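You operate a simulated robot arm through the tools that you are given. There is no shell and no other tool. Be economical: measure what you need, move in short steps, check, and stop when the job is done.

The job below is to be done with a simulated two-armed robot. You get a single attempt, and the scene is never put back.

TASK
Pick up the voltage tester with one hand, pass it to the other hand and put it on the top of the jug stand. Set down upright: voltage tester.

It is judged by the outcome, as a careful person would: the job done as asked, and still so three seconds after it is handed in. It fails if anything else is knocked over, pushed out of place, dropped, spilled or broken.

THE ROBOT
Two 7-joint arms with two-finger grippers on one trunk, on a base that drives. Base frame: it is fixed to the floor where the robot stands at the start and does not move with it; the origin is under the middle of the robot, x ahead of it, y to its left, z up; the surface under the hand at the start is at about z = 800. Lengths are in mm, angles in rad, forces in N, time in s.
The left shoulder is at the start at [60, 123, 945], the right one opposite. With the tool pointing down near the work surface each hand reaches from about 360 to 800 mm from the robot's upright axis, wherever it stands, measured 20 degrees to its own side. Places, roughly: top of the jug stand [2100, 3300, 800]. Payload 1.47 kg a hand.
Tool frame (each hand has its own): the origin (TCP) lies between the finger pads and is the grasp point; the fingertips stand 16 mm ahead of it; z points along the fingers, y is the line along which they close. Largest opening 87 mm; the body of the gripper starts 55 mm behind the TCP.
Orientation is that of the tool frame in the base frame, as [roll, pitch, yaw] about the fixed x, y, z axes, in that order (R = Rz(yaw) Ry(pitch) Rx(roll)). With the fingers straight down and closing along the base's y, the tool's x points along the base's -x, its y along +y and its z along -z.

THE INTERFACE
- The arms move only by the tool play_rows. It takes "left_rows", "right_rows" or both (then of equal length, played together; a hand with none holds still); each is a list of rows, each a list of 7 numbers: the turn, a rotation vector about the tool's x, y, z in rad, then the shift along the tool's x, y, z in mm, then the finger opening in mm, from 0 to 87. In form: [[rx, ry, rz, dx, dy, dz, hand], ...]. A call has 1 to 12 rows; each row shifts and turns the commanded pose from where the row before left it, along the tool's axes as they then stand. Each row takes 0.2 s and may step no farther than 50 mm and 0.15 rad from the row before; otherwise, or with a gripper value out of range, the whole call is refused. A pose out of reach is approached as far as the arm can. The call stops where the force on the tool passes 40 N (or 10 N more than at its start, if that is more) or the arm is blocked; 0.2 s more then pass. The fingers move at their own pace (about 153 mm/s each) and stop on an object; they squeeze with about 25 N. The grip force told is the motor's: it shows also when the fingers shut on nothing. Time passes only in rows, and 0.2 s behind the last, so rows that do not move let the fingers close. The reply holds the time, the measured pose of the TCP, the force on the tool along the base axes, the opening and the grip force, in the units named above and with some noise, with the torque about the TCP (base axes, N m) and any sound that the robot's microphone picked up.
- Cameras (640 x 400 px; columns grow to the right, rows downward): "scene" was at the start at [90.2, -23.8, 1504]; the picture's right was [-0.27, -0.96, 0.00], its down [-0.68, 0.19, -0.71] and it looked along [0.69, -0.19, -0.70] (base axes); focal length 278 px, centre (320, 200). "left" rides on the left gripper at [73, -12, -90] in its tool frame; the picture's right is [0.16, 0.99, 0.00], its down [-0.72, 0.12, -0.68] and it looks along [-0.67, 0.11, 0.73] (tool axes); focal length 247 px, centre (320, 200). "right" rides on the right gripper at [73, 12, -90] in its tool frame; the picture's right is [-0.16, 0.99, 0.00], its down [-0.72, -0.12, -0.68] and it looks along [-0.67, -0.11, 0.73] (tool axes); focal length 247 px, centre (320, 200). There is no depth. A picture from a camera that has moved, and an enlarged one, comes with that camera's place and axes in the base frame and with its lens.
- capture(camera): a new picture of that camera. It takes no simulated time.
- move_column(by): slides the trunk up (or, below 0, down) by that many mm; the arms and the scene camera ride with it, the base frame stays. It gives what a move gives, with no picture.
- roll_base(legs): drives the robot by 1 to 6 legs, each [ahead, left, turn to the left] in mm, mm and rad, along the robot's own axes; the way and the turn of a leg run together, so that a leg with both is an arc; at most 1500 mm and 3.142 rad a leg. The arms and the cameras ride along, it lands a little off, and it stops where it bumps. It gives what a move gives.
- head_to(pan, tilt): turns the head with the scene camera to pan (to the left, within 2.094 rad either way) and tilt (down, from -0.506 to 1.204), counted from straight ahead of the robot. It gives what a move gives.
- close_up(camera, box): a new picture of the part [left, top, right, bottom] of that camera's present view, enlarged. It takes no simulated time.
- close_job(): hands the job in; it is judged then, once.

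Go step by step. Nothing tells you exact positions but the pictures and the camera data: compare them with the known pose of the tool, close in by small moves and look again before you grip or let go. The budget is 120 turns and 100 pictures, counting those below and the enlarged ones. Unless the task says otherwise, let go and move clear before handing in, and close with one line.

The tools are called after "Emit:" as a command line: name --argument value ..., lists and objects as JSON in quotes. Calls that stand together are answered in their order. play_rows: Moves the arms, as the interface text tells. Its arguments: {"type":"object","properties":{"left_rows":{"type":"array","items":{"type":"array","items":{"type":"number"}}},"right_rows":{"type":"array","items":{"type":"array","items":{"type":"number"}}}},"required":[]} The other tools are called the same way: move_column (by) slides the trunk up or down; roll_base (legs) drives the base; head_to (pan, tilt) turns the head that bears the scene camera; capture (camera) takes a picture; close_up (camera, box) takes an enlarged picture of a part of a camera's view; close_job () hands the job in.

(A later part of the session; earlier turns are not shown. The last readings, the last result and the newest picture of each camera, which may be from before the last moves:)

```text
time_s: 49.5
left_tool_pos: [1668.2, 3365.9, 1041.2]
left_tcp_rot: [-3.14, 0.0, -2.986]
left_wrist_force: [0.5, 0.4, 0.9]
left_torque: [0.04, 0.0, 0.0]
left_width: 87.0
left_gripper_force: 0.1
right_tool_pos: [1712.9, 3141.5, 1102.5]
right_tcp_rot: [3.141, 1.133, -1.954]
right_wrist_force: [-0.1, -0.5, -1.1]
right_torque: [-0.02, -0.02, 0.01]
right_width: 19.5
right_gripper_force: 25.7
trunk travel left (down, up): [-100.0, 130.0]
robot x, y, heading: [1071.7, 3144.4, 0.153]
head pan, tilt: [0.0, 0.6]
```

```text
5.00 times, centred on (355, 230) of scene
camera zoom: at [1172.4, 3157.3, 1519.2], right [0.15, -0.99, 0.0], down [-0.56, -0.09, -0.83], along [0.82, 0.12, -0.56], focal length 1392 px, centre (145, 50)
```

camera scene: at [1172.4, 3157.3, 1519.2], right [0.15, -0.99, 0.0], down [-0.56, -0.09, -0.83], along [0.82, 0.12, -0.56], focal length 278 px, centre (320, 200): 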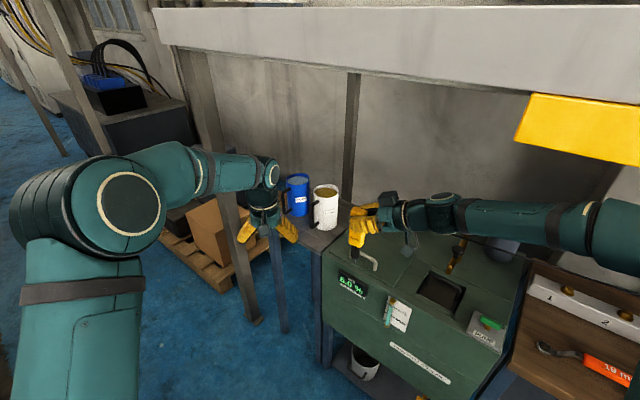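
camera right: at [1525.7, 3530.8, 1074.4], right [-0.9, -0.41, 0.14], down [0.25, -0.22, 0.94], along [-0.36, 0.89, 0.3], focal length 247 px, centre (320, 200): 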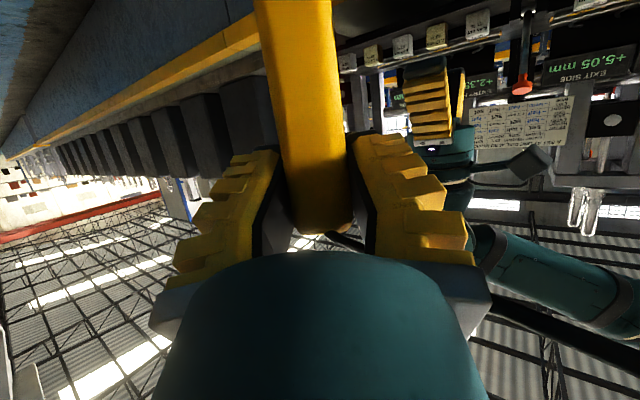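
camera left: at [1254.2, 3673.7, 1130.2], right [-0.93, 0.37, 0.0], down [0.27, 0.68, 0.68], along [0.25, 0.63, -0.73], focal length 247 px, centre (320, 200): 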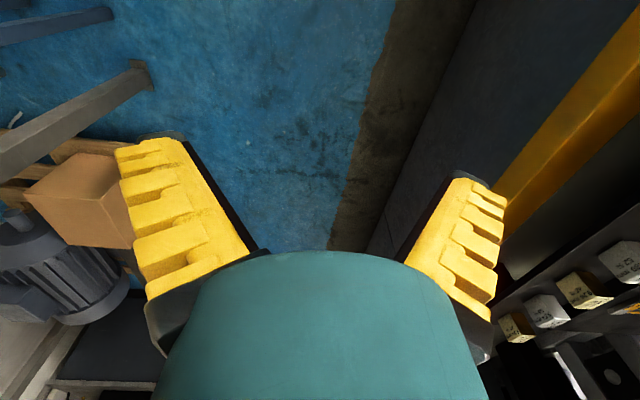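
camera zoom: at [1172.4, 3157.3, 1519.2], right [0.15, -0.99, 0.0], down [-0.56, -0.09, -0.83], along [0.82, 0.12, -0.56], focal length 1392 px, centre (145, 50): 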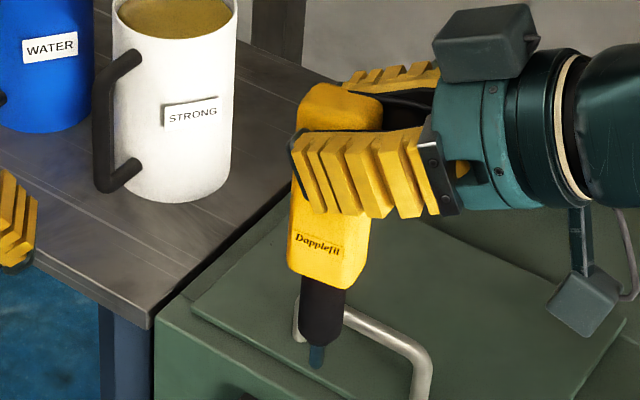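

The jugs stand mid-table, and the tester's narrow tip means it should finish near-vertical, held from above. I'll pass it right → left (mid-body), then let the left regrip at the top. First I bring the left hand to a pre-grasp pointing forward-right.

Emit:
play_rows --left_rows '[[0, 0, 0, 27, -40, -9, 87], [0, 0, 0, 27, -40, -9, 87], [0, 0, 0, 27, -40, -9, 87], [0, 0, 0, 26, -39, -9, 87], [0, 0, 0.135, 0, 0, 0, 87], [0, 0, 0.135, 0, 0, 0, 87], [0, 0, 0.135, 0, 0, 0, 87], [0, 0, 0.134, 0, 0, 0, 87]]'

Emit:
play_rows --left_rows '[[0, -0.14, 0, 0, 0, 0, 87], [0, -0.14, 0, 0, 0, 0, 87], [0, -0.14, 0, 0, 0, 0, 87], [0, -0.14, 0, 0, 0, 0, 87], [0, -0.14, 0, 0, 0, 0, 87], [0, -0.14, 0, 0, 0, 0, 87], [0, -0.14, 0, 0, 0, 0, 87], [0, -0.14, 0, 0, 0, 0, 87], [0, -0.14, 0, 0, 0, 0, 87], [0, -0.136, 0, 0, 0, 0, 87]]'

Emit:
capture --camera "left"

Emit:
capture --camera "scene"

```text
time_s: 51.3
left_tool_pos: [1586.1, 3193.1, 1078.0]
left_tcp_rot: [-3.141, 0.0, 2.755]
left_wrist_force: [-0.2, -0.3, 0.8]
left_torque: [0.0, 0.05, 0.01]
left_width: 87.0
left_gripper_force: 0.1
right_tool_pos: [1712.3, 3141.5, 1101.6]
right_tcp_rot: [-3.14, 1.134, -1.951]
right_wrist_force: [-0.2, 0.3, -1.5]
right_torque: [-0.02, 0.03, -0.01]
right_width: 19.8
right_gripper_force: 25.3
trunk travel left (down, up): [-100.0, 130.0]
robot x, y, heading: [1074.5, 3144.0, 0.154]
head pan, tilt: [0.0, 0.6]
```

```text
time_s: 53.5
left_tool_pos: [1586.4, 3193.1, 1078.3]
left_tcp_rot: [3.136, 1.398, 2.749]
left_wrist_force: [0.9, 0.1, -0.4]
left_torque: [0.0, 0.0, -0.01]
left_width: 87.1
left_gripper_force: 0.2
right_tool_pos: [1713.6, 3140.4, 1102.0]
right_tcp_rot: [3.142, 1.136, -1.957]
right_wrist_force: [-0.4, -0.1, -2.0]
right_torque: [-0.01, 0.0, 0.01]
right_width: 19.7
right_gripper_force: 24.8
trunk travel left (down, up): [-100.0, 130.0]
robot x, y, heading: [1072.0, 3143.3, 0.151]
head pan, tilt: [0.0, 0.6]
```

```text
61 pictures are left
camera left: at [1488.5, 3218.8, 1020.4], right [0.35, 0.93, -0.15], down [-0.46, 0.31, 0.83], along [0.82, -0.22, 0.54], focal length 247 px, centre (320, 200)
```

left: 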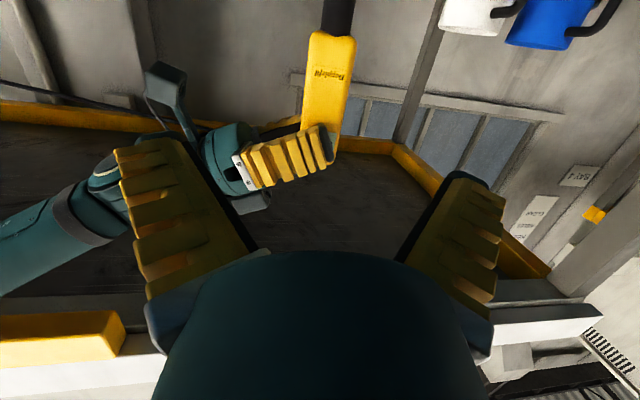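

```text
60 pictures are left
camera scene: at [1173.0, 3157.4, 1519.1], right [0.15, -0.99, 0.0], down [-0.56, -0.09, -0.82], along [0.82, 0.13, -0.57], focal length 278 px, centre (320, 200)
```

scene: 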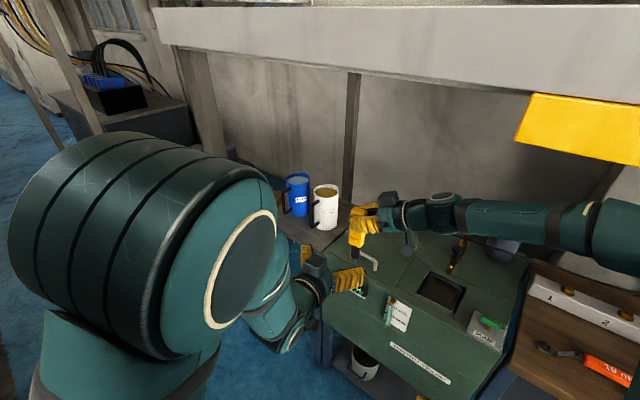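

The left hand is aligned with the tester's lower yellow part. Advancing 130 mm.

Emit:
play_rows --left_rows '[[0, 0, 0, 0, 0, 26, 75], [0, 0, 0, 0, 0, 26, 75], [0, 0, 0, 0, 0, 26, 75], [0, 0, 0, 0, 0, 26, 75], [0, 0, 0, 0, 0, 26, 75], [0, 0, 0, 0, 0, 0, 75]]'

Emit:
capture --camera "left"

Emit:
close_up --camera "scene" --box '[280, 180, 420, 290]'

```text
time_s: 54.9
left_tool_pos: [1705.5, 3144.9, 1054.7]
left_tcp_rot: [3.141, 1.395, 2.753]
left_wrist_force: [0.4, -0.3, -0.4]
left_torque: [0.03, -0.02, -0.01]
left_width: 77.5
left_gripper_force: 1.8
right_tool_pos: [1712.4, 3140.8, 1103.1]
right_tcp_rot: [-3.142, 1.134, -1.953]
right_wrist_force: [0.2, 0.5, -2.1]
right_torque: [-0.03, 0.02, -0.01]
right_width: 20.0
right_gripper_force: 24.5
trunk travel left (down, up): [-100.0, 130.0]
robot x, y, heading: [1073.9, 3144.3, 0.148]
head pan, tilt: [0.0, 0.6]
```

```text
59 pictures are left
camera left: at [1606.9, 3170.4, 997.3], right [0.35, 0.93, -0.16], down [-0.46, 0.31, 0.83], along [0.82, -0.22, 0.53], focal length 247 px, centre (320, 200)
```

left: 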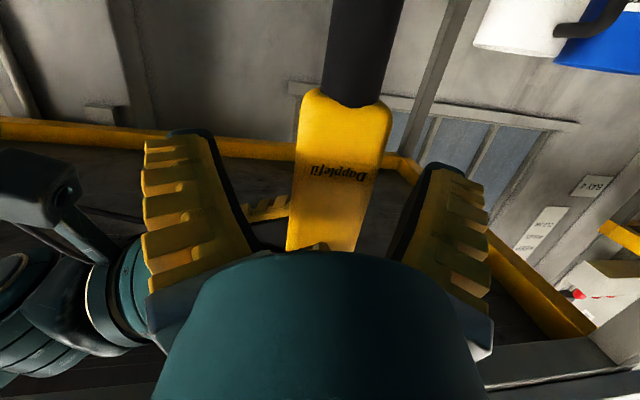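

```text
3.64 times, centred on (350, 235) of scene
camera zoom: at [1172.0, 3157.4, 1519.3], right [0.15, -0.99, 0.0], down [-0.56, -0.09, -0.83], along [0.82, 0.13, -0.56], focal length 1012 px, centre (211, 73)
```

zoom: 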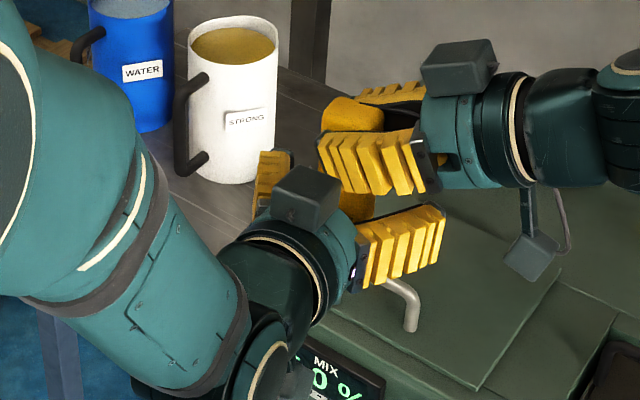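

The tester is between the left pads and the hands are clear of each other. Closing the left hand.

Emit:
play_rows --left_rows '[[0, 0, 0, 0, 0, 0, 55], [0, 0, 0, 0, 0, 0, 30], [0, 0, 0, 0, 0, 0, 20], [0, 0, 0, 0, 0, 0, 20]]'

Emit:
capture --camera "left"

```text
time_s: 55.9
left_tool_pos: [1705.8, 3147.5, 1054.3]
left_tcp_rot: [3.141, 1.395, 2.761]
left_wrist_force: [7.2, 17.9, 0.8]
left_torque: [-0.36, 0.27, 0.08]
left_width: 32.9
left_gripper_force: 24.9
right_tool_pos: [1713.4, 3138.9, 1101.6]
right_tcp_rot: [-3.141, 1.133, -1.956]
right_wrist_force: [-7.5, -19.0, -2.0]
right_torque: [-0.55, 0.05, 0.1]
right_width: 26.5
right_gripper_force: 24.8
trunk travel left (down, up): [-100.0, 130.0]
robot x, y, heading: [1070.2, 3141.6, 0.15]
head pan, tilt: [0.0, 0.6]
```

```text
57 pictures are left
camera left: at [1607.8, 3172.3, 997.4], right [0.34, 0.93, -0.16], down [-0.46, 0.31, 0.83], along [0.82, -0.21, 0.53], focal length 247 px, centre (320, 200)
```

left: 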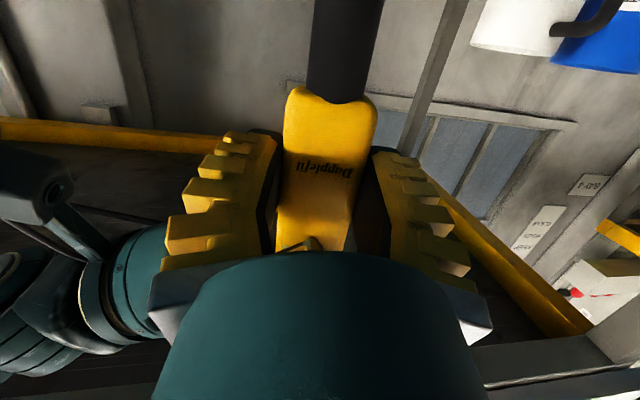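

The left hand holds it. Opening the right hand and backing it out along its own axis.

Emit:
play_rows --right_rows '[[0, 0, 0, 0, 0, 0, 40], [0, 0, 0, 0, 0, 0, 70], [0, 0, 0, 0, 0, 0, 80], [0, 0, 0, 0, 0, 0, 80]]'

Emit:
play_rows --right_rows '[[0, 0, 0, 0, 0, -20, 80], [0, 0, 0, 0, 0, -25, 80], [0, 0, 0, 0, 0, -30, 80], [0, 0, 0, 0, 0, -30, 80], [0, 0, 0, 0, 0, -30, 80]]'

Emit:
close_up --camera "scene" --box '[280, 180, 420, 290]'

Emit:
capture --camera "right"

```text
time_s: 56.9
left_tool_pos: [1704.6, 3143.7, 1053.1]
left_tcp_rot: [-3.142, 1.396, 2.755]
left_wrist_force: [-11.6, -0.4, -4.2]
left_torque: [-0.09, -0.76, 0.3]
left_width: 32.1
left_gripper_force: 24.2
right_tool_pos: [1712.4, 3141.3, 1103.5]
right_tcp_rot: [-3.138, 1.135, -1.956]
right_wrist_force: [12.0, 0.1, 5.0]
right_torque: [0.1, 0.23, -0.3]
right_width: 73.2
right_gripper_force: 0.2
trunk travel left (down, up): [-100.0, 130.0]
robot x, y, heading: [1076.0, 3142.8, 0.152]
head pan, tilt: [0.0, 0.6]
```

```text
time_s: 58.1
left_tool_pos: [1704.5, 3144.2, 1053.4]
left_tcp_rot: [3.136, 1.397, 2.752]
left_wrist_force: [-0.2, -0.7, 0.7]
left_torque: [-0.01, -0.01, 0.03]
left_width: 32.1
left_gripper_force: 25.4
right_tool_pos: [1666.3, 3028.4, 1160.1]
right_tcp_rot: [-3.141, 1.134, -1.952]
right_wrist_force: [1.0, -0.1, 1.2]
right_torque: [0.01, -0.02, 0.0]
right_width: 81.8
right_gripper_force: 1.3
trunk travel left (down, up): [-100.0, 130.0]
robot x, y, heading: [1069.7, 3142.3, 0.151]
head pan, tilt: [0.0, 0.6]
```

```text
3.64 times, centred on (350, 235) of scene
camera zoom: at [1171.7, 3157.0, 1519.3], right [0.15, -0.99, 0.0], down [-0.56, -0.09, -0.83], along [0.82, 0.13, -0.56], focal length 1012 px, centre (211, 73)
```

zoom: 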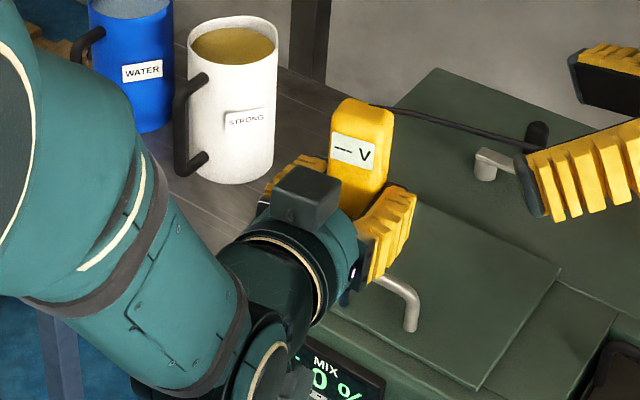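

```text
55 pictures are left
camera right: at [1613.1, 2928.0, 1132.0], right [-0.89, 0.43, 0.14], down [-0.01, -0.33, 0.94], along [0.45, 0.84, 0.3], focal length 247 px, centre (320, 200)
```

right: 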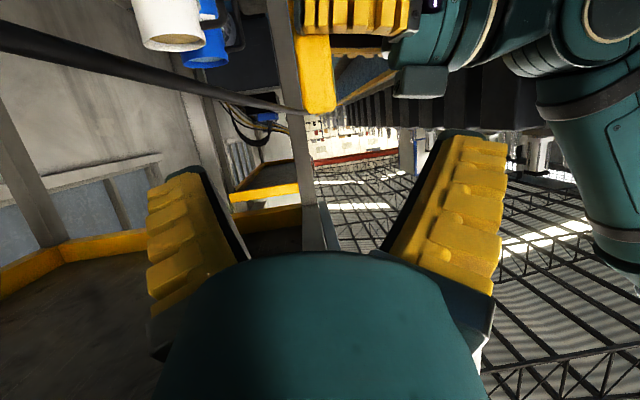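

The left hand now holds the tester alone. Next the right takes the black stem briefly so the left can regrip at the top. Lowering the right hand first.

Emit:
play_rows --right_rows '[[0, 0, 0, 26, 0, 12, 60], [0, 0, 0, 26, 0, 12, 60], [0, 0, 0, 26, 0, 12, 60], [0, 0, 0, 26, 0, 12, 60]]'

Emit:
capture --camera "right"

Emit:
close_up --camera "scene" --box '[280, 180, 480, 320]'

```text
time_s: 59.1
left_tool_pos: [1705.8, 3143.9, 1053.5]
left_tcp_rot: [3.139, 1.396, 2.755]
left_wrist_force: [-0.1, 0.0, -0.2]
left_torque: [0.01, 0.01, 0.01]
left_width: 32.0
left_gripper_force: 25.2
right_tool_pos: [1667.9, 3026.4, 1044.2]
right_tcp_rot: [-3.141, 1.135, -1.953]
right_wrist_force: [0.0, 0.1, 0.2]
right_torque: [0.0, 0.0, 0.07]
right_width: 64.7
right_gripper_force: 3.5
trunk travel left (down, up): [-100.0, 130.0]
robot x, y, heading: [1074.0, 3142.5, 0.152]
head pan, tilt: [0.0, 0.6]
```

```text
54 pictures are left
camera right: at [1614.7, 2927.5, 1016.2], right [-0.89, 0.43, 0.14], down [-0.01, -0.33, 0.94], along [0.45, 0.84, 0.3], focal length 247 px, centre (320, 200)
```

right: 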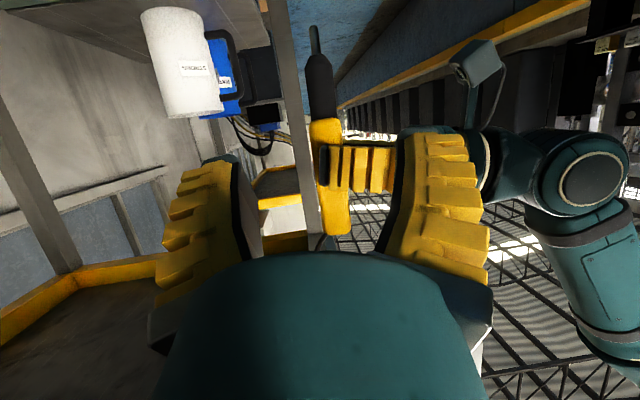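

```text
2.86 times, centred on (380, 250) of scene
camera zoom: at [1172.9, 3157.0, 1519.1], right [0.15, -0.99, 0.0], down [-0.56, -0.09, -0.82], along [0.82, 0.13, -0.57], focal length 795 px, centre (149, 57)
```

zoom: 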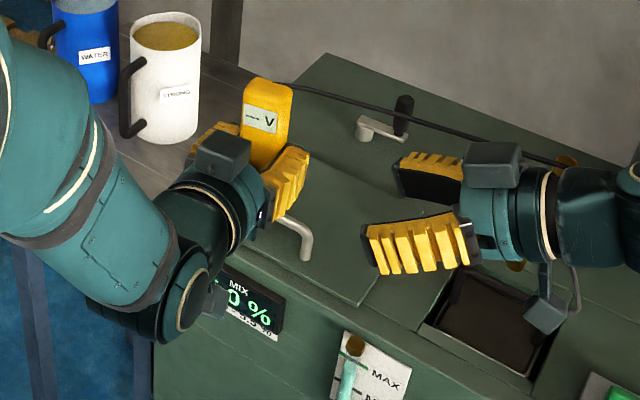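

The stem is at about (1711, 3141), z 986. Advancing the right hand to it and closing.

Emit:
play_rows --right_rows '[[0, 0, 0, 2, 0.8, 26, 50], [0, 0, 0, 2, 0.8, 26, 50], [0, 0, 0, 2, 0.8, 26, 50], [0, 0, 0, 0, 0, 26, 50], [0, 0, 0, 0, 0, 25, 50], [0, 0, 0, 0, 0, 0, 50]]'

Emit:
capture --camera "right"

```text
time_s: 60.5
left_tool_pos: [1704.7, 3143.8, 1055.6]
left_tcp_rot: [3.14, 1.397, 2.754]
left_wrist_force: [0.6, -0.7, 0.5]
left_torque: [0.02, 0.01, 0.01]
left_width: 32.3
left_gripper_force: 25.1
right_tool_pos: [1707.8, 3134.0, 984.6]
right_tcp_rot: [-3.141, 1.135, -1.952]
right_wrist_force: [-0.8, -0.4, -0.2]
right_torque: [-0.03, 0.01, -0.03]
right_width: 55.1
right_gripper_force: 3.7
trunk travel left (down, up): [-100.0, 130.0]
robot x, y, heading: [1074.7, 3145.7, 0.156]
head pan, tilt: [0.0, 0.6]
```

```text
52 pictures are left
camera right: at [1654.6, 3035.1, 956.7], right [-0.89, 0.43, 0.14], down [-0.01, -0.33, 0.94], along [0.45, 0.84, 0.3], focal length 247 px, centre (320, 200)
```

right: 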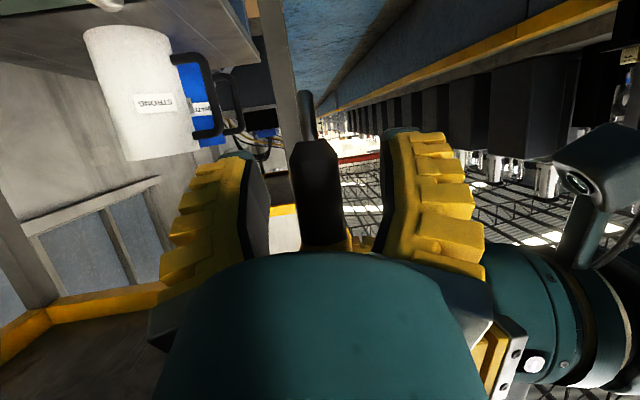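

Stem centred. Closing the right hand on it.

Emit:
play_rows --right_rows '[[0, 0, 0, 0, 0, 0, 35], [0, 0, 0, 0, 0, 0, 20], [0, 0, 0, 0, 0, 0, 10], [0, 0, 0, 0, 0, 0, 10]]'

```text
time_s: 61.5
left_tool_pos: [1704.9, 3146.0, 1054.6]
left_tcp_rot: [3.139, 1.395, 2.754]
left_wrist_force: [-7.8, 6.4, 0.7]
left_torque: [0.12, 0.53, 0.07]
left_width: 32.9
left_gripper_force: 24.9
right_tool_pos: [1710.0, 3133.6, 985.7]
right_tcp_rot: [-3.141, 1.134, -1.954]
right_wrist_force: [6.9, -5.6, 0.7]
right_torque: [0.25, 0.02, -0.12]
right_width: 17.6
right_gripper_force: 25.4
trunk travel left (down, up): [-100.0, 130.0]
robot x, y, heading: [1072.6, 3143.2, 0.155]
head pan, tilt: [0.0, 0.6]
```

Both hands hold. Now the left opens, backs out, and tips back to pointing straight down.

Emit:
play_rows --left_rows '[[0, 0, 0, 0, 0, 0, 50], [0, 0, 0, 0, 0, 0, 75], [0, 0, 0, 0, 0, 0, 80], [0, 0, 0, 0, 0, -25, 80], [0, 0, 0, 0, 0, -35, 80], [0, 0, 0, 0, 0, -40, 80], [0, 0, 0, 0, 0, -40, 80]]'

Emit:
play_rows --left_rows '[[0, 0.14, 0, -20, 0, 0, 80], [0, 0.14, 0, -20, 0, 0, 80], [0, 0.14, 0, -20, 0, 0, 80], [0, 0.14, 0, -20, 0, 0, 80], [0, 0.14, 0, 0, 0, 0, 80], [0, 0.14, 0, 0, 0, 0, 80], [0, 0.14, 0, 0, 0, 0, 80], [0, 0.14, 0, 0, 0, 0, 80], [0, 0.14, 0, 0, 0, 0, 80], [0, 0.136, 0, 0, 0, 0, 80]]'

Emit:
capture --camera "left"

Emit:
close_up --camera "scene" --box '[260, 160, 460, 300]'

```text
time_s: 62.4
left_tool_pos: [1706.7, 3155.8, 1056.4]
left_tcp_rot: [3.126, 1.397, 2.761]
left_wrist_force: [18.2, 14.6, -5.7]
left_torque: [0.16, 0.07, 0.6]
left_width: 64.7
left_gripper_force: 0.0
right_tool_pos: [1704.8, 3134.6, 984.6]
right_tcp_rot: [-3.138, 1.135, -1.941]
right_wrist_force: [-18.8, -14.8, 3.4]
right_torque: [0.99, -1.31, -0.29]
right_width: 16.3
right_gripper_force: 25.5
trunk travel left (down, up): [-100.0, 130.0]
robot x, y, heading: [1071.0, 3147.0, 0.153]
head pan, tilt: [0.0, 0.6]
stopped in row 4 (left hand): the force on the tool passed its limit at 43 N (the readings are from after the stop); the commanded pose is now the measured one
```

```text
time_s: 64.5
left_tool_pos: [1733.2, 3138.3, 1127.6]
left_tcp_rot: [3.14, -0.002, 2.765]
left_wrist_force: [-0.1, 0.1, -0.3]
left_torque: [0.03, -0.03, 0.0]
left_width: 81.8
left_gripper_force: 1.4
right_tool_pos: [1706.3, 3134.7, 985.2]
right_tcp_rot: [-3.141, 1.132, -1.947]
right_wrist_force: [-0.4, 0.7, 0.6]
right_torque: [-0.03, -0.04, 0.0]
right_width: 16.2
right_gripper_force: 25.4
trunk travel left (down, up): [-100.0, 130.0]
robot x, y, heading: [1075.1, 3144.3, 0.153]
head pan, tilt: [0.0, 0.6]
```

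```text
51 pictures are left
camera left: at [1660.2, 3153.4, 1216.5], right [0.22, 0.98, 0.0], down [0.72, -0.16, 0.68], along [0.66, -0.15, -0.73], focal length 247 px, centre (320, 200)
```

left: 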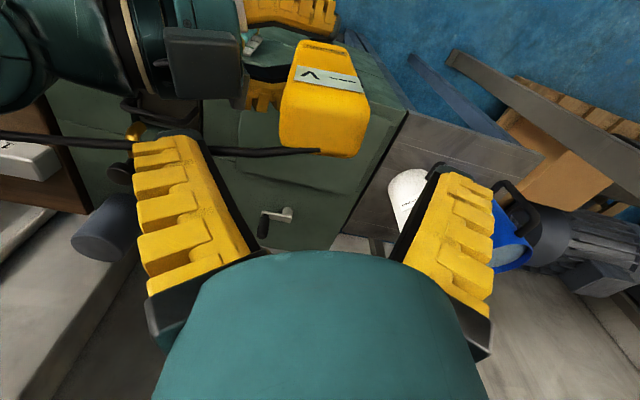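

```text
2.86 times, centred on (360, 230) of scene
camera zoom: at [1173.6, 3156.9, 1519.1], right [0.15, -0.99, 0.0], down [-0.56, -0.09, -0.82], along [0.81, 0.13, -0.57], focal length 795 px, centre (206, 114)
```

zoom: 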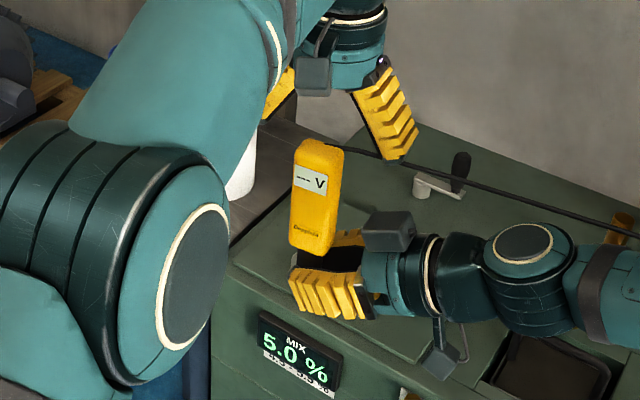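

The left hand points down, just behind the tester's top. I'll go up, centre over it, and look before descending.

Emit:
play_rows --left_rows '[[0, 0, 0, 0, 0, -25, 80], [0, 0, 0, 0, 0, -30, 80], [0, 0, 0, 13, -3, 0, 80], [0, 0, 0, 13.8, -2.6, 0, 80], [0, 0, 0, 0, 0, 0, 80]]'

Emit:
capture --camera "left"

Emit:
capture --camera "right"

Emit:
close_up --camera "scene" --box '[290, 140, 410, 260]'

```text
time_s: 66.0
left_tool_pos: [1693.7, 3147.6, 1139.2]
left_tcp_rot: [3.138, -0.088, 2.763]
left_wrist_force: [-0.3, -0.3, 0.1]
left_torque: [-0.06, 0.0, 0.01]
left_width: 81.6
left_gripper_force: 1.4
left hand out of reach, approached as far as the arm can: row 2
right_tool_pos: [1704.7, 3136.2, 986.4]
right_tcp_rot: [-3.137, 1.131, -1.941]
right_wrist_force: [-0.4, -0.6, 0.2]
right_torque: [-0.05, 0.03, 0.02]
right_width: 16.3
right_gripper_force: 24.5
trunk travel left (down, up): [-100.0, 130.0]
robot x, y, heading: [1077.8, 3144.1, 0.154]
head pan, tilt: [0.0, 0.6]
stopped in row 5 (left hand): the arm was blocked; the commanded pose is now the measured one
```

```text
49 pictures are left
camera left: at [1629.2, 3159.9, 1233.5], right [0.22, 0.98, 0.02], down [0.77, -0.18, 0.62], along [0.6, -0.12, -0.79], focal length 247 px, centre (320, 200)
```

left: 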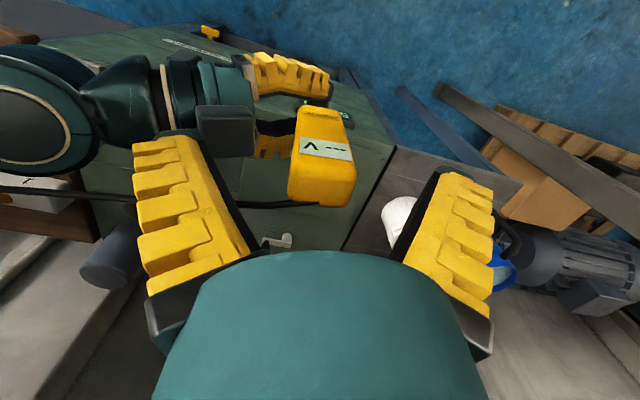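

```text
48 pictures are left
camera right: at [1653.2, 3036.4, 958.4], right [-0.89, 0.42, 0.14], down [-0.01, -0.33, 0.94], along [0.45, 0.84, 0.3], focal length 247 px, centre (320, 200)
```

right: 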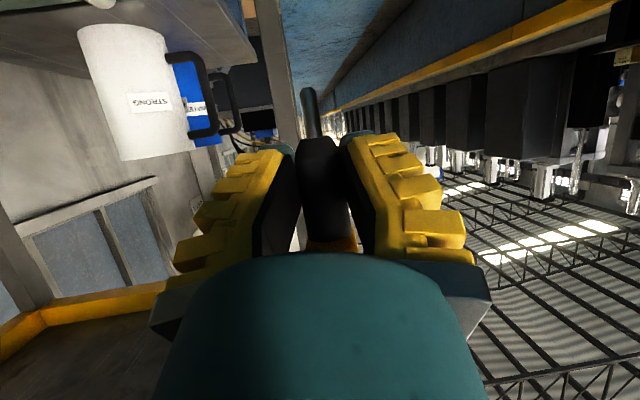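

```text
3.33 times, centred on (350, 200) of scene
camera zoom: at [1172.6, 3158.7, 1520.4], right [0.15, -0.99, 0.0], down [-0.56, -0.09, -0.83], along [0.82, 0.12, -0.56], focal length 928 px, centre (220, 200)
```

zoom: 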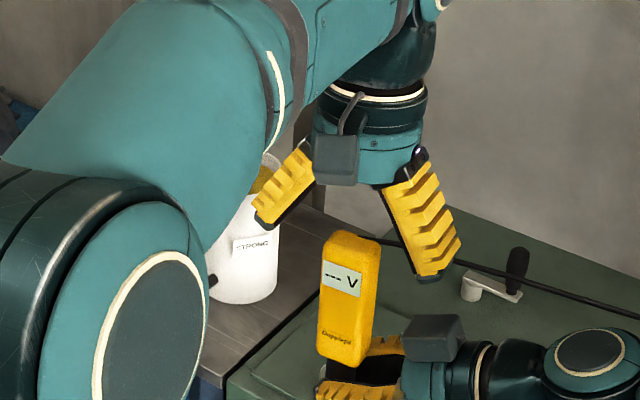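

The left arm hit its reach limit there. I'll lower the tester with the right hand and bring it closer to the robot, then re-centre the left above it.

Emit:
play_rows --right_rows '[[0, 0, 0, 21.1, 0, 9.9, 10], [0, 0, 0, 21.1, 0, 9.9, 10], [0, 0, 0, 21.1, 0, 9.9, 10], [0, 0, 0, 2.5, 23.5, -5.4, 10], [0, 0, 0, 2.5, 23.5, -5.4, 10], [0, 0, 0, 2.5, 23.5, -5.4, 10]]'

Emit:
play_rows --left_rows '[[0, -0.044, 0, 0, 0, 0, 80], [0, -0.044, 0, 0, 0, 0, 80], [0, 0, 0, 28.5, -9, 15, 80], [0, 0, 0, 28.5, -9, 14, 80], [0, 0, 0, 0, 0, 0, 80]]'

Emit:
capture --camera "left"

Emit:
close_up --camera "scene" --box '[290, 160, 430, 300]'

```text
time_s: 67.3
left_tool_pos: [1693.4, 3146.3, 1138.9]
left_tcp_rot: [3.138, -0.086, 2.76]
left_wrist_force: [-0.3, 0.1, 0.7]
left_torque: [-0.02, -0.04, -0.04]
left_width: 81.8
left_gripper_force: 1.0
right_tool_pos: [1634.6, 3145.2, 912.8]
right_tcp_rot: [-3.14, 1.132, -1.944]
right_wrist_force: [0.4, -0.1, 0.4]
right_torque: [0.01, 0.05, -0.01]
right_width: 16.3
right_gripper_force: 24.7
trunk travel left (down, up): [-100.0, 130.0]
robot x, y, heading: [1072.9, 3143.4, 0.155]
head pan, tilt: [0.0, 0.6]
```

```text
time_s: 68.5
left_tool_pos: [1635.1, 3148.5, 1120.1]
left_tcp_rot: [3.136, 0.029, 2.761]
left_wrist_force: [-0.1, 0.2, -0.1]
left_torque: [0.01, -0.01, 0.01]
left_width: 81.7
left_gripper_force: 0.9
right_tool_pos: [1634.8, 3143.5, 916.1]
right_tcp_rot: [-3.14, 1.134, -1.945]
right_wrist_force: [0.9, -0.9, -0.2]
right_torque: [0.0, 0.02, -0.03]
right_width: 16.5
right_gripper_force: 24.7
trunk travel left (down, up): [-100.0, 130.0]
robot x, y, heading: [1075.4, 3143.3, 0.15]
head pan, tilt: [0.0, 0.6]
```

```text
46 pictures are left
camera left: at [1561.4, 3165.4, 1206.8], right [0.22, 0.98, 0.0], down [0.69, -0.16, 0.7], along [0.68, -0.15, -0.71], focal length 247 px, centre (320, 200)
```

left: 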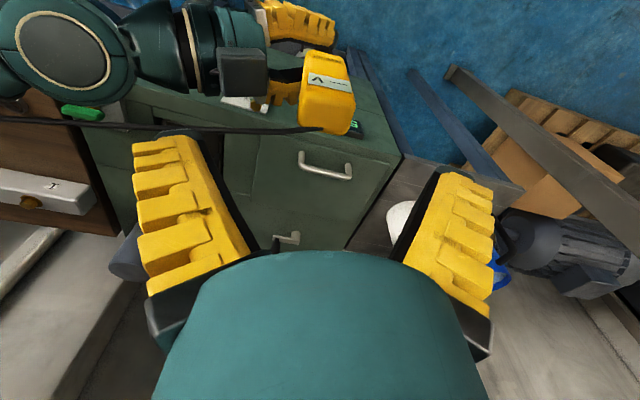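

```text
2.86 times, centred on (360, 230) of scene
camera zoom: at [1172.9, 3157.0, 1519.4], right [0.15, -0.99, 0.0], down [-0.56, -0.09, -0.83], along [0.82, 0.12, -0.56], focal length 795 px, centre (206, 114)
```

zoom: 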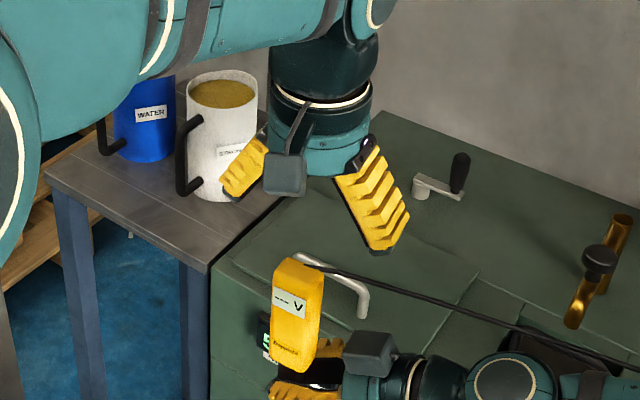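

Lateral verticality looks good. Descending halfway with a small correction, then checking.

Emit:
play_rows --left_rows '[[0, 0.029, 0, 0, 0, 0, 80], [0, 0, 0, 2.4, 2, 20, 80], [0, 0, 0, 2.4, 2, 20, 80], [0, 0, 0, 0, 0, 0, 80]]'

Emit:
capture --camera "left"

Emit:
close_up --camera "scene" --box '[310, 180, 430, 300]'

```text
time_s: 69.5
left_tool_pos: [1633.7, 3156.0, 1077.7]
left_tcp_rot: [3.136, -0.002, 2.761]
left_wrist_force: [-0.9, 0.7, -0.1]
left_torque: [0.01, -0.01, -0.01]
left_width: 81.9
left_gripper_force: 1.2
right_tool_pos: [1635.4, 3143.8, 915.3]
right_tcp_rot: [-3.14, 1.135, -1.945]
right_wrist_force: [-0.3, 0.0, -1.1]
right_torque: [0.01, -0.02, 0.02]
right_width: 16.3
right_gripper_force: 24.7
trunk travel left (down, up): [-100.0, 130.0]
robot x, y, heading: [1074.4, 3147.2, 0.157]
head pan, tilt: [0.0, 0.6]
```

```text
44 pictures are left
camera left: at [1561.9, 3170.6, 1167.5], right [0.22, 0.98, 0.01], down [0.72, -0.16, 0.68], along [0.66, -0.14, -0.73], focal length 247 px, centre (320, 200)
```

left: 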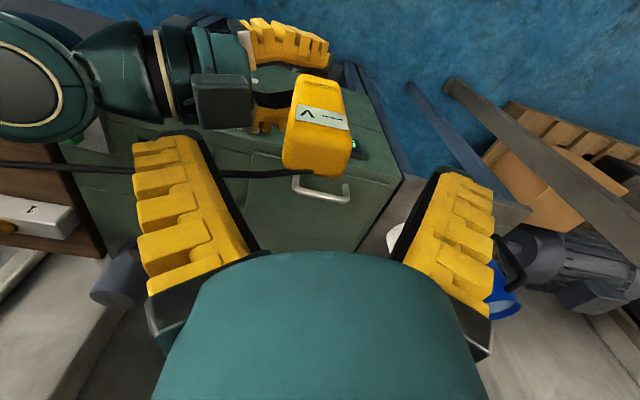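

```text
3.33 times, centred on (370, 240) of scene
camera zoom: at [1173.3, 3157.1, 1519.2], right [0.15, -0.99, 0.0], down [-0.56, -0.09, -0.83], along [0.82, 0.12, -0.56], focal length 928 px, centre (153, 67)
```

zoom: 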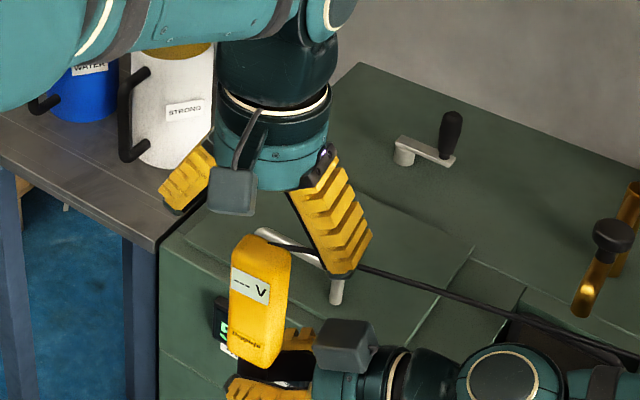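

The top centre measures (1630, 3155). Descending the last 38 mm with a small correction, then closing.

Emit:
play_rows --left_rows '[[0, 0, 0, 1.6, -1, 13, 80], [0, 0, 0, 1.6, -0.9, 13, 80], [0, 0, 0, 0, 0, 13, 80], [0, 0, 0, 0, 0, 0, 60], [0, 0, 0, 0, 0, 0, 60]]'

Emit:
capture --camera "left"

Emit:
close_up --camera "scene" --box '[310, 180, 430, 300]'

```text
time_s: 70.8
left_tool_pos: [1630.3, 3155.2, 1040.7]
left_tcp_rot: [3.136, -0.004, 2.761]
left_wrist_force: [0.0, -0.2, 0.0]
left_torque: [-0.01, 0.01, 0.0]
left_width: 64.6
left_gripper_force: 3.0
right_tool_pos: [1634.3, 3143.0, 915.1]
right_tcp_rot: [-3.141, 1.135, -1.944]
right_wrist_force: [0.0, 0.1, -0.1]
right_torque: [0.04, 0.03, -0.02]
right_width: 16.7
right_gripper_force: 24.8
trunk travel left (down, up): [-100.0, 130.0]
robot x, y, heading: [1071.8, 3140.7, 0.153]
head pan, tilt: [0.0, 0.6]
```

```text
42 pictures are left
camera left: at [1558.3, 3170.0, 1128.8], right [0.22, 0.98, 0.01], down [0.72, -0.17, 0.68], along [0.66, -0.15, -0.73], focal length 247 px, centre (320, 200)
```

left: 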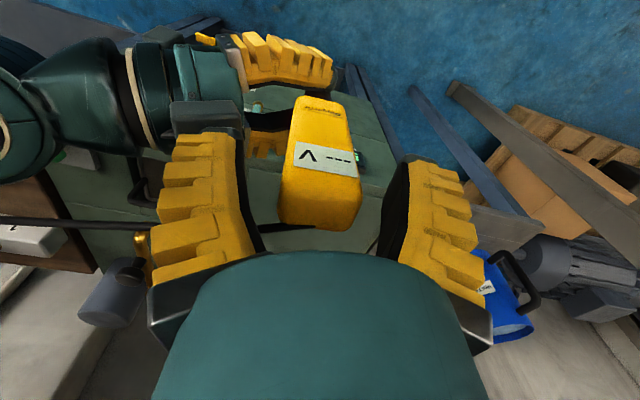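

```text
3.33 times, centred on (370, 240) of scene
camera zoom: at [1173.5, 3157.1, 1519.2], right [0.15, -0.99, 0.0], down [-0.56, -0.09, -0.82], along [0.82, 0.12, -0.57], focal length 928 px, centre (153, 67)
```

zoom: 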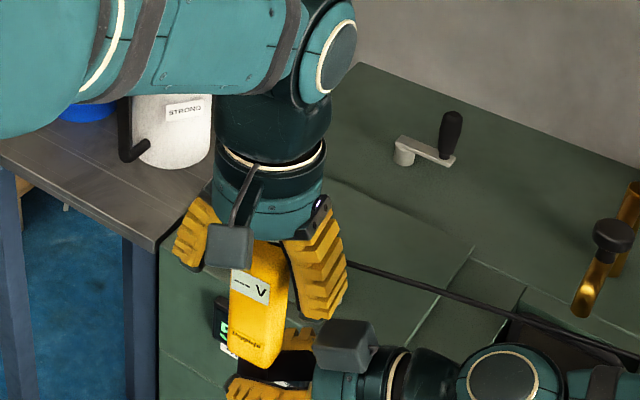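

Straddled well at the top. Closing the left hand.

Emit:
play_rows --left_rows '[[0, 0, 0, 0, 0, 0, 40], [0, 0, 0, 0, 0, 0, 25], [0, 0, 0, 0, 0, 0, 20], [0, 0, 0, 0, 0, 0, 20]]'

Emit:
capture --camera "left"

```text
time_s: 71.8
left_tool_pos: [1630.1, 3155.5, 1039.6]
left_tcp_rot: [3.137, -0.005, 2.762]
left_wrist_force: [-3.5, 0.6, 3.7]
left_torque: [-0.17, 0.22, 0.07]
left_width: 35.0
left_gripper_force: 25.0
right_tool_pos: [1635.9, 3143.2, 915.7]
right_tcp_rot: [-3.14, 1.131, -1.945]
right_wrist_force: [3.2, 0.1, -4.1]
right_torque: [0.1, 0.14, -0.06]
right_width: 16.3
right_gripper_force: 24.9
trunk travel left (down, up): [-100.0, 130.0]
robot x, y, heading: [1077.5, 3142.5, 0.152]
head pan, tilt: [0.0, 0.6]
```

```text
40 pictures are left
camera left: at [1558.1, 3169.9, 1129.1], right [0.22, 0.98, 0.01], down [0.72, -0.17, 0.68], along [0.66, -0.15, -0.73], focal length 247 px, centre (320, 200)
```

left: 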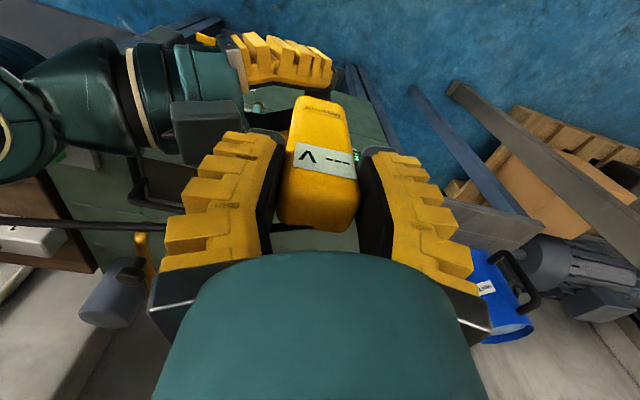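

Top grip is secured with small forces. Opening the right hand fully, then withdrawing it.

Emit:
play_rows --right_rows '[[0, 0, 0, 0, 0, 0, 30], [0, 0, 0, 0, 0, 0, 60], [0, 0, 0, 0, 0, 0, 70], [0, 0, 0, 0, 0, 0, 70], [0, 0, 0, 0, 0, -20, 70], [0, 0, 0, 0, 0, -30, 70], [0, 0, 0, 0, 0, -40, 70], [0, 0, 0, 0, 0, -40, 70]]'

Emit:
capture --camera "right"

Emit:
close_up --camera "scene" --box '[310, 200, 400, 300]'

```text
time_s: 73.5
left_tool_pos: [1630.4, 3154.6, 1039.9]
left_tcp_rot: [3.137, -0.001, 2.76]
left_wrist_force: [0.3, 0.0, 0.0]
left_torque: [-0.01, 0.05, 0.03]
left_width: 34.0
left_gripper_force: 25.3
right_tool_pos: [1590.8, 3033.9, 971.2]
right_tcp_rot: [-3.141, 1.136, -1.943]
right_wrist_force: [0.5, -0.1, -0.2]
right_torque: [0.0, 0.01, -0.02]
right_width: 73.3
right_gripper_force: 2.4
trunk travel left (down, up): [-100.0, 130.0]
robot x, y, heading: [1074.8, 3144.7, 0.153]
head pan, tilt: [0.0, 0.6]
```

```text
39 pictures are left
camera right: at [1537.8, 2934.1, 941.6], right [-0.89, 0.42, 0.14], down [-0.01, -0.33, 0.94], along [0.45, 0.84, 0.3], focal length 247 px, centre (320, 200)
```

right: 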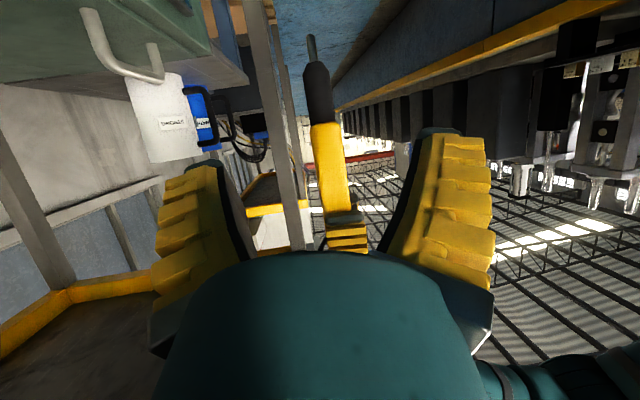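

```text
4.00 times, centred on (355, 250) of scene
camera zoom: at [1172.6, 3156.6, 1519.3], right [0.15, -0.99, 0.0], down [-0.56, -0.09, -0.83], along [0.82, 0.13, -0.56], focal length 1113 px, centre (180, 0)
```

zoom: 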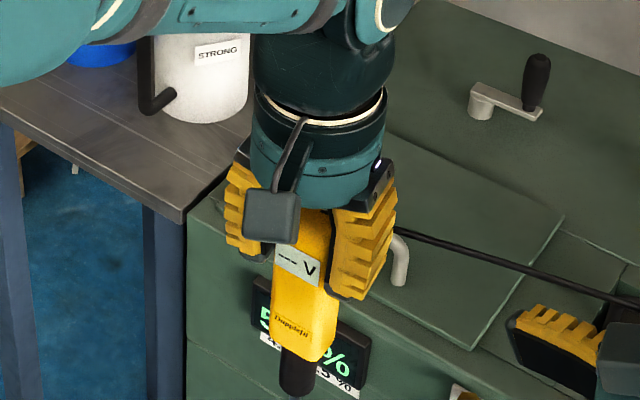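

The left hand holds the tester from above. The right camera gives a side view, so I'll enlarge it to measure the tester's lean.

Emit:
close_up --camera "right" --box '[270, 20, 400, 250]'

```text
1.74 times, centred on (335, 135) of right
camera zoom: at [1537.8, 2934.1, 941.6], right [-0.89, 0.42, 0.14], down [-0.01, -0.33, 0.94], along [0.45, 0.84, 0.3], focal length 430 px, centre (294, 313)
```

zoom: 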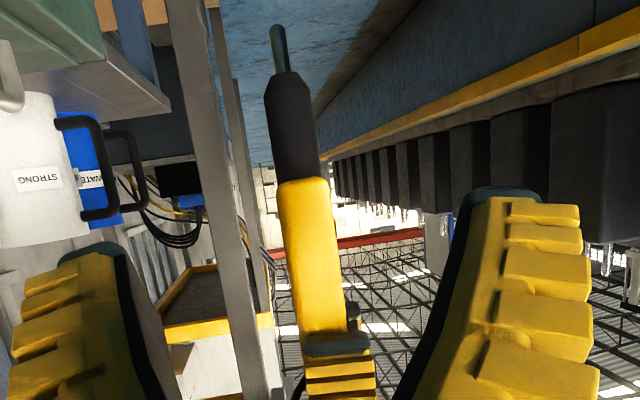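

The tester leans about 1.6° toward the robot in the grip, so I'll correct that with the left wrist. Then I retract the right arm up and out and raise the trunk for travel.

Emit:
play_rows --right_rows '[[0, 0, 0, -15.5, 1.3, -37.8, 70], [0, 0, 0, -15.5, 1.3, -37.8, 70], [0, 0, 0, -15.5, 1.3, -37.8, 70], [0, 0, 0, -15.5, 1.3, -37.8, 70], [0, 0, 0, -15.5, 1.3, -37.8, 70], [0, 0, 0, -15.5, 1.3, -37.8, 70]]' --left_rows '[[0, 0.014, 0, 0, 0, 0, 20], [0, 0.014, 0, 0, 0, 0, 20], [0, 0, 0, 0, 0, 0, 20], [0, 0, 0, 0, 0, 0, 20], [0, 0, 0, 0, 0, 0, 20], [0, 0, 0, 0, 0, 0, 20]]'

Emit:
move_column --by 90

Emit:
capture --camera "scene"

```text
time_s: 75.0
left_tool_pos: [1629.2, 3154.6, 1041.4]
left_tcp_rot: [3.137, -0.03, 2.761]
left_wrist_force: [-0.9, -0.2, 0.9]
left_torque: [0.01, -0.02, -0.01]
left_width: 33.5
left_gripper_force: 25.2
right_tool_pos: [1522.7, 2882.9, 1151.4]
right_tcp_rot: [-3.14, 1.135, -1.945]
right_wrist_force: [-0.8, -0.2, 1.6]
right_torque: [0.01, -0.03, 0.0]
right_width: 73.6
right_gripper_force: 2.8
trunk travel left (down, up): [-100.0, 130.0]
robot x, y, heading: [1078.2, 3144.9, 0.153]
head pan, tilt: [0.0, 0.6]
```

```text
time_s: 76.2
left_tool_pos: [1631.7, 3155.7, 1130.9]
left_tcp_rot: [3.137, -0.033, 2.762]
left_wrist_force: [0.7, 0.4, -1.7]
left_torque: [0.0, 0.01, 0.01]
left_width: 32.6
left_gripper_force: 24.9
right_tool_pos: [1523.6, 2882.9, 1240.3]
right_tcp_rot: [3.142, 1.134, -1.947]
right_wrist_force: [-0.4, 0.5, -0.3]
right_torque: [0.0, -0.03, -0.04]
right_width: 73.1
right_gripper_force: 2.3
trunk travel left (down, up): [-190.0, 40.0]
robot x, y, heading: [1073.9, 3145.5, 0.15]
head pan, tilt: [0.0, 0.6]
```

```text
36 pictures are left
camera scene: at [1173.6, 3157.0, 1609.0], right [0.15, -0.99, 0.0], down [-0.56, -0.09, -0.82], along [0.82, 0.12, -0.57], focal length 278 px, centre (320, 200)
```

scene: 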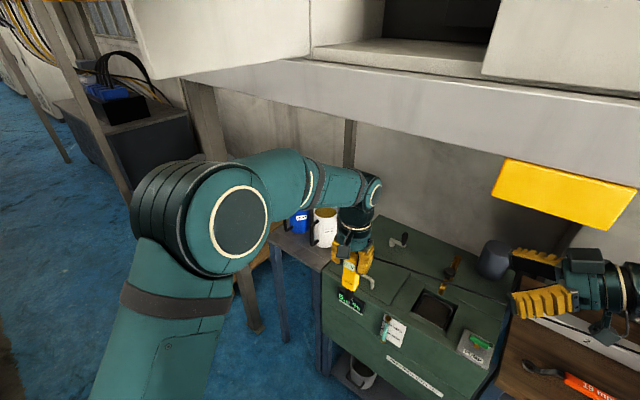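

I'll shift the left hand 250 mm to the robot's left for a comfortable reach at the stand, then turn and strafe to a staging point short of it.

Emit:
play_rows --left_rows '[[0, 0, 0, 21, 36, 0, 20], [0, 0, 0, 21, 36, 0, 20], [0, 0, 0, 21, 36, 0, 20], [0, 0, 0, 21, 36, 0, 20], [0, 0, 0, 21, 36, 0, 20], [0, 0, 0, 21, 36, 0, 20]]'

Emit:
roll_base --legs '[[0, 0, -0.67], [0, 425, 0]]'

Emit:
capture --camera "scene"

```text
time_s: 77.6
left_tool_pos: [1593.2, 3404.5, 1135.3]
left_tcp_rot: [3.138, -0.03, 2.761]
left_wrist_force: [0.6, -0.2, -1.5]
left_torque: [-0.01, 0.01, -0.02]
left_width: 32.4
left_gripper_force: 25.2
right_tool_pos: [1524.0, 2883.6, 1241.7]
right_tcp_rot: [-3.139, 1.132, -1.942]
right_wrist_force: [-0.8, -0.1, 1.0]
right_torque: [0.0, -0.01, 0.01]
right_width: 73.5
right_gripper_force: 2.1
trunk travel left (down, up): [-190.0, 40.0]
robot x, y, heading: [1077.1, 3144.6, 0.153]
head pan, tilt: [0.0, 0.6]
```

```text
time_s: 80.7
left_tool_pos: [1638.1, 3070.3, 1113.8]
left_tcp_rot: [-3.123, -0.095, 2.097]
left_wrist_force: [-0.7, -0.5, -0.1]
left_torque: [-0.02, 0.02, -0.02]
left_width: 32.4
left_gripper_force: 25.1
right_tool_pos: [1276.5, 2687.6, 1242.5]
right_tcp_rot: [-3.136, 1.134, -2.61]
right_wrist_force: [-0.3, -0.5, 0.3]
right_torque: [0.01, -0.01, -0.04]
right_width: 73.6
right_gripper_force: 2.6
trunk travel left (down, up): [-190.0, 40.0]
robot x, y, heading: [1086.8, 3172.6, -0.517]
head pan, tilt: [0.0, 0.6]
stopped in leg 2: the robot was blocked; the commanded pose is now the measured one
```

```text
35 pictures are left
camera scene: at [1171.9, 3122.0, 1609.9], right [-0.49, -0.87, 0.0], down [-0.49, 0.28, -0.83], along [0.72, -0.41, -0.56], focal length 278 px, centre (320, 200)
```

scene: 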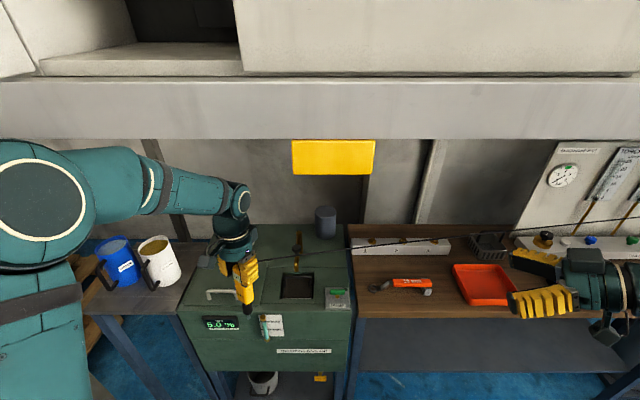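

Strafing was blocked after about 30 mm, so something touches the left arm. I'll look to the left before moving on.

Emit:
head_to --pan 0.8 --tilt 0.2

Emit:
capture --camera "scene"

```text
time_s: 81.8
left_tool_pos: [1638.1, 3071.1, 1113.7]
left_tcp_rot: [-3.121, -0.093, 2.091]
left_wrist_force: [0.0, 0.2, -1.0]
left_torque: [-0.02, 0.01, 0.01]
left_width: 32.6
left_gripper_force: 25.4
right_tool_pos: [1276.2, 2689.9, 1242.3]
right_tcp_rot: [-3.134, 1.134, -2.608]
right_wrist_force: [-0.2, -0.4, 0.0]
right_torque: [0.03, 0.01, -0.02]
right_width: 73.3
right_gripper_force: 2.7
trunk travel left (down, up): [-190.0, 40.0]
robot x, y, heading: [1086.1, 3171.6, -0.52]
head pan, tilt: [0.799, 0.201]
```

```text
34 pictures are left
camera scene: at [1185.5, 3193.8, 1645.9], right [0.28, -0.96, 0.0], down [-0.19, -0.06, -0.98], along [0.94, 0.27, -0.2], focal length 278 px, centre (320, 200)
```

scene: 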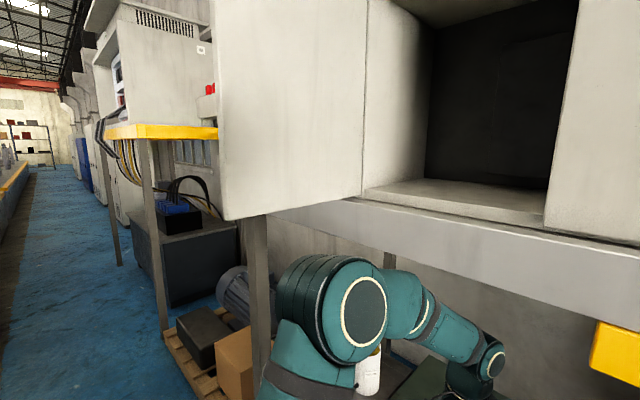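

The left forearm is touching the fixed overhead beam, with the elbow at z≈1490. I'll back straight off 150 mm and lower the trunk so the arm passes beneath it.

Emit:
roll_base --legs '[[-150, 0, 0]]'

Emit:
move_column --by -100

Emit:
capture --camera "scene"

```text
time_s: 83.2
left_tool_pos: [1511.8, 3139.3, 1115.2]
left_tcp_rot: [-3.125, -0.09, 2.088]
left_wrist_force: [-1.0, -0.7, -0.9]
left_torque: [-0.01, 0.0, 0.0]
left_width: 32.3
left_gripper_force: 25.3
right_tool_pos: [1148.1, 2760.5, 1241.5]
right_tcp_rot: [-3.137, 1.132, -2.614]
right_wrist_force: [-0.9, -0.1, -0.3]
right_torque: [0.0, -0.01, 0.0]
right_width: 73.4
right_gripper_force: 2.0
trunk travel left (down, up): [-190.0, 40.0]
robot x, y, heading: [960.1, 3244.6, -0.514]
head pan, tilt: [0.799, 0.201]
```

```text
time_s: 84.5
left_tool_pos: [1512.8, 3139.8, 1015.1]
left_tcp_rot: [-3.127, -0.091, 2.09]
left_wrist_force: [0.2, 0.0, -1.5]
left_torque: [-0.01, 0.02, 0.01]
left_width: 32.4
left_gripper_force: 24.4
right_tool_pos: [1148.5, 2760.3, 1141.3]
right_tcp_rot: [3.142, 1.134, -2.616]
right_wrist_force: [0.3, -0.8, 0.0]
right_torque: [-0.01, -0.03, -0.01]
right_width: 73.4
right_gripper_force: 2.5
trunk travel left (down, up): [-90.0, 140.0]
robot x, y, heading: [957.0, 3240.2, -0.515]
head pan, tilt: [0.799, 0.201]
```

```text
33 pictures are left
camera scene: at [1059.4, 3262.6, 1546.1], right [0.28, -0.96, 0.0], down [-0.19, -0.06, -0.98], along [0.94, 0.27, -0.2], focal length 278 px, centre (320, 200)
```

scene: 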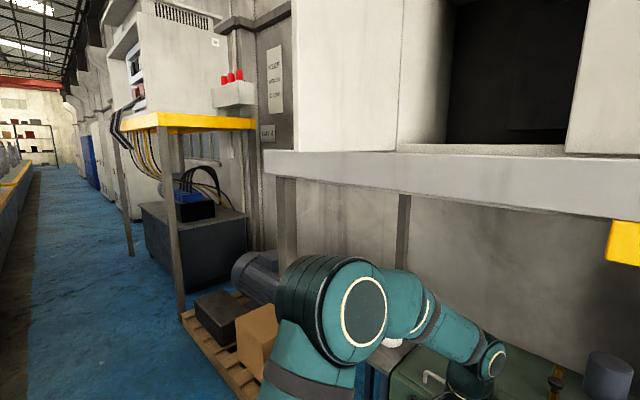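

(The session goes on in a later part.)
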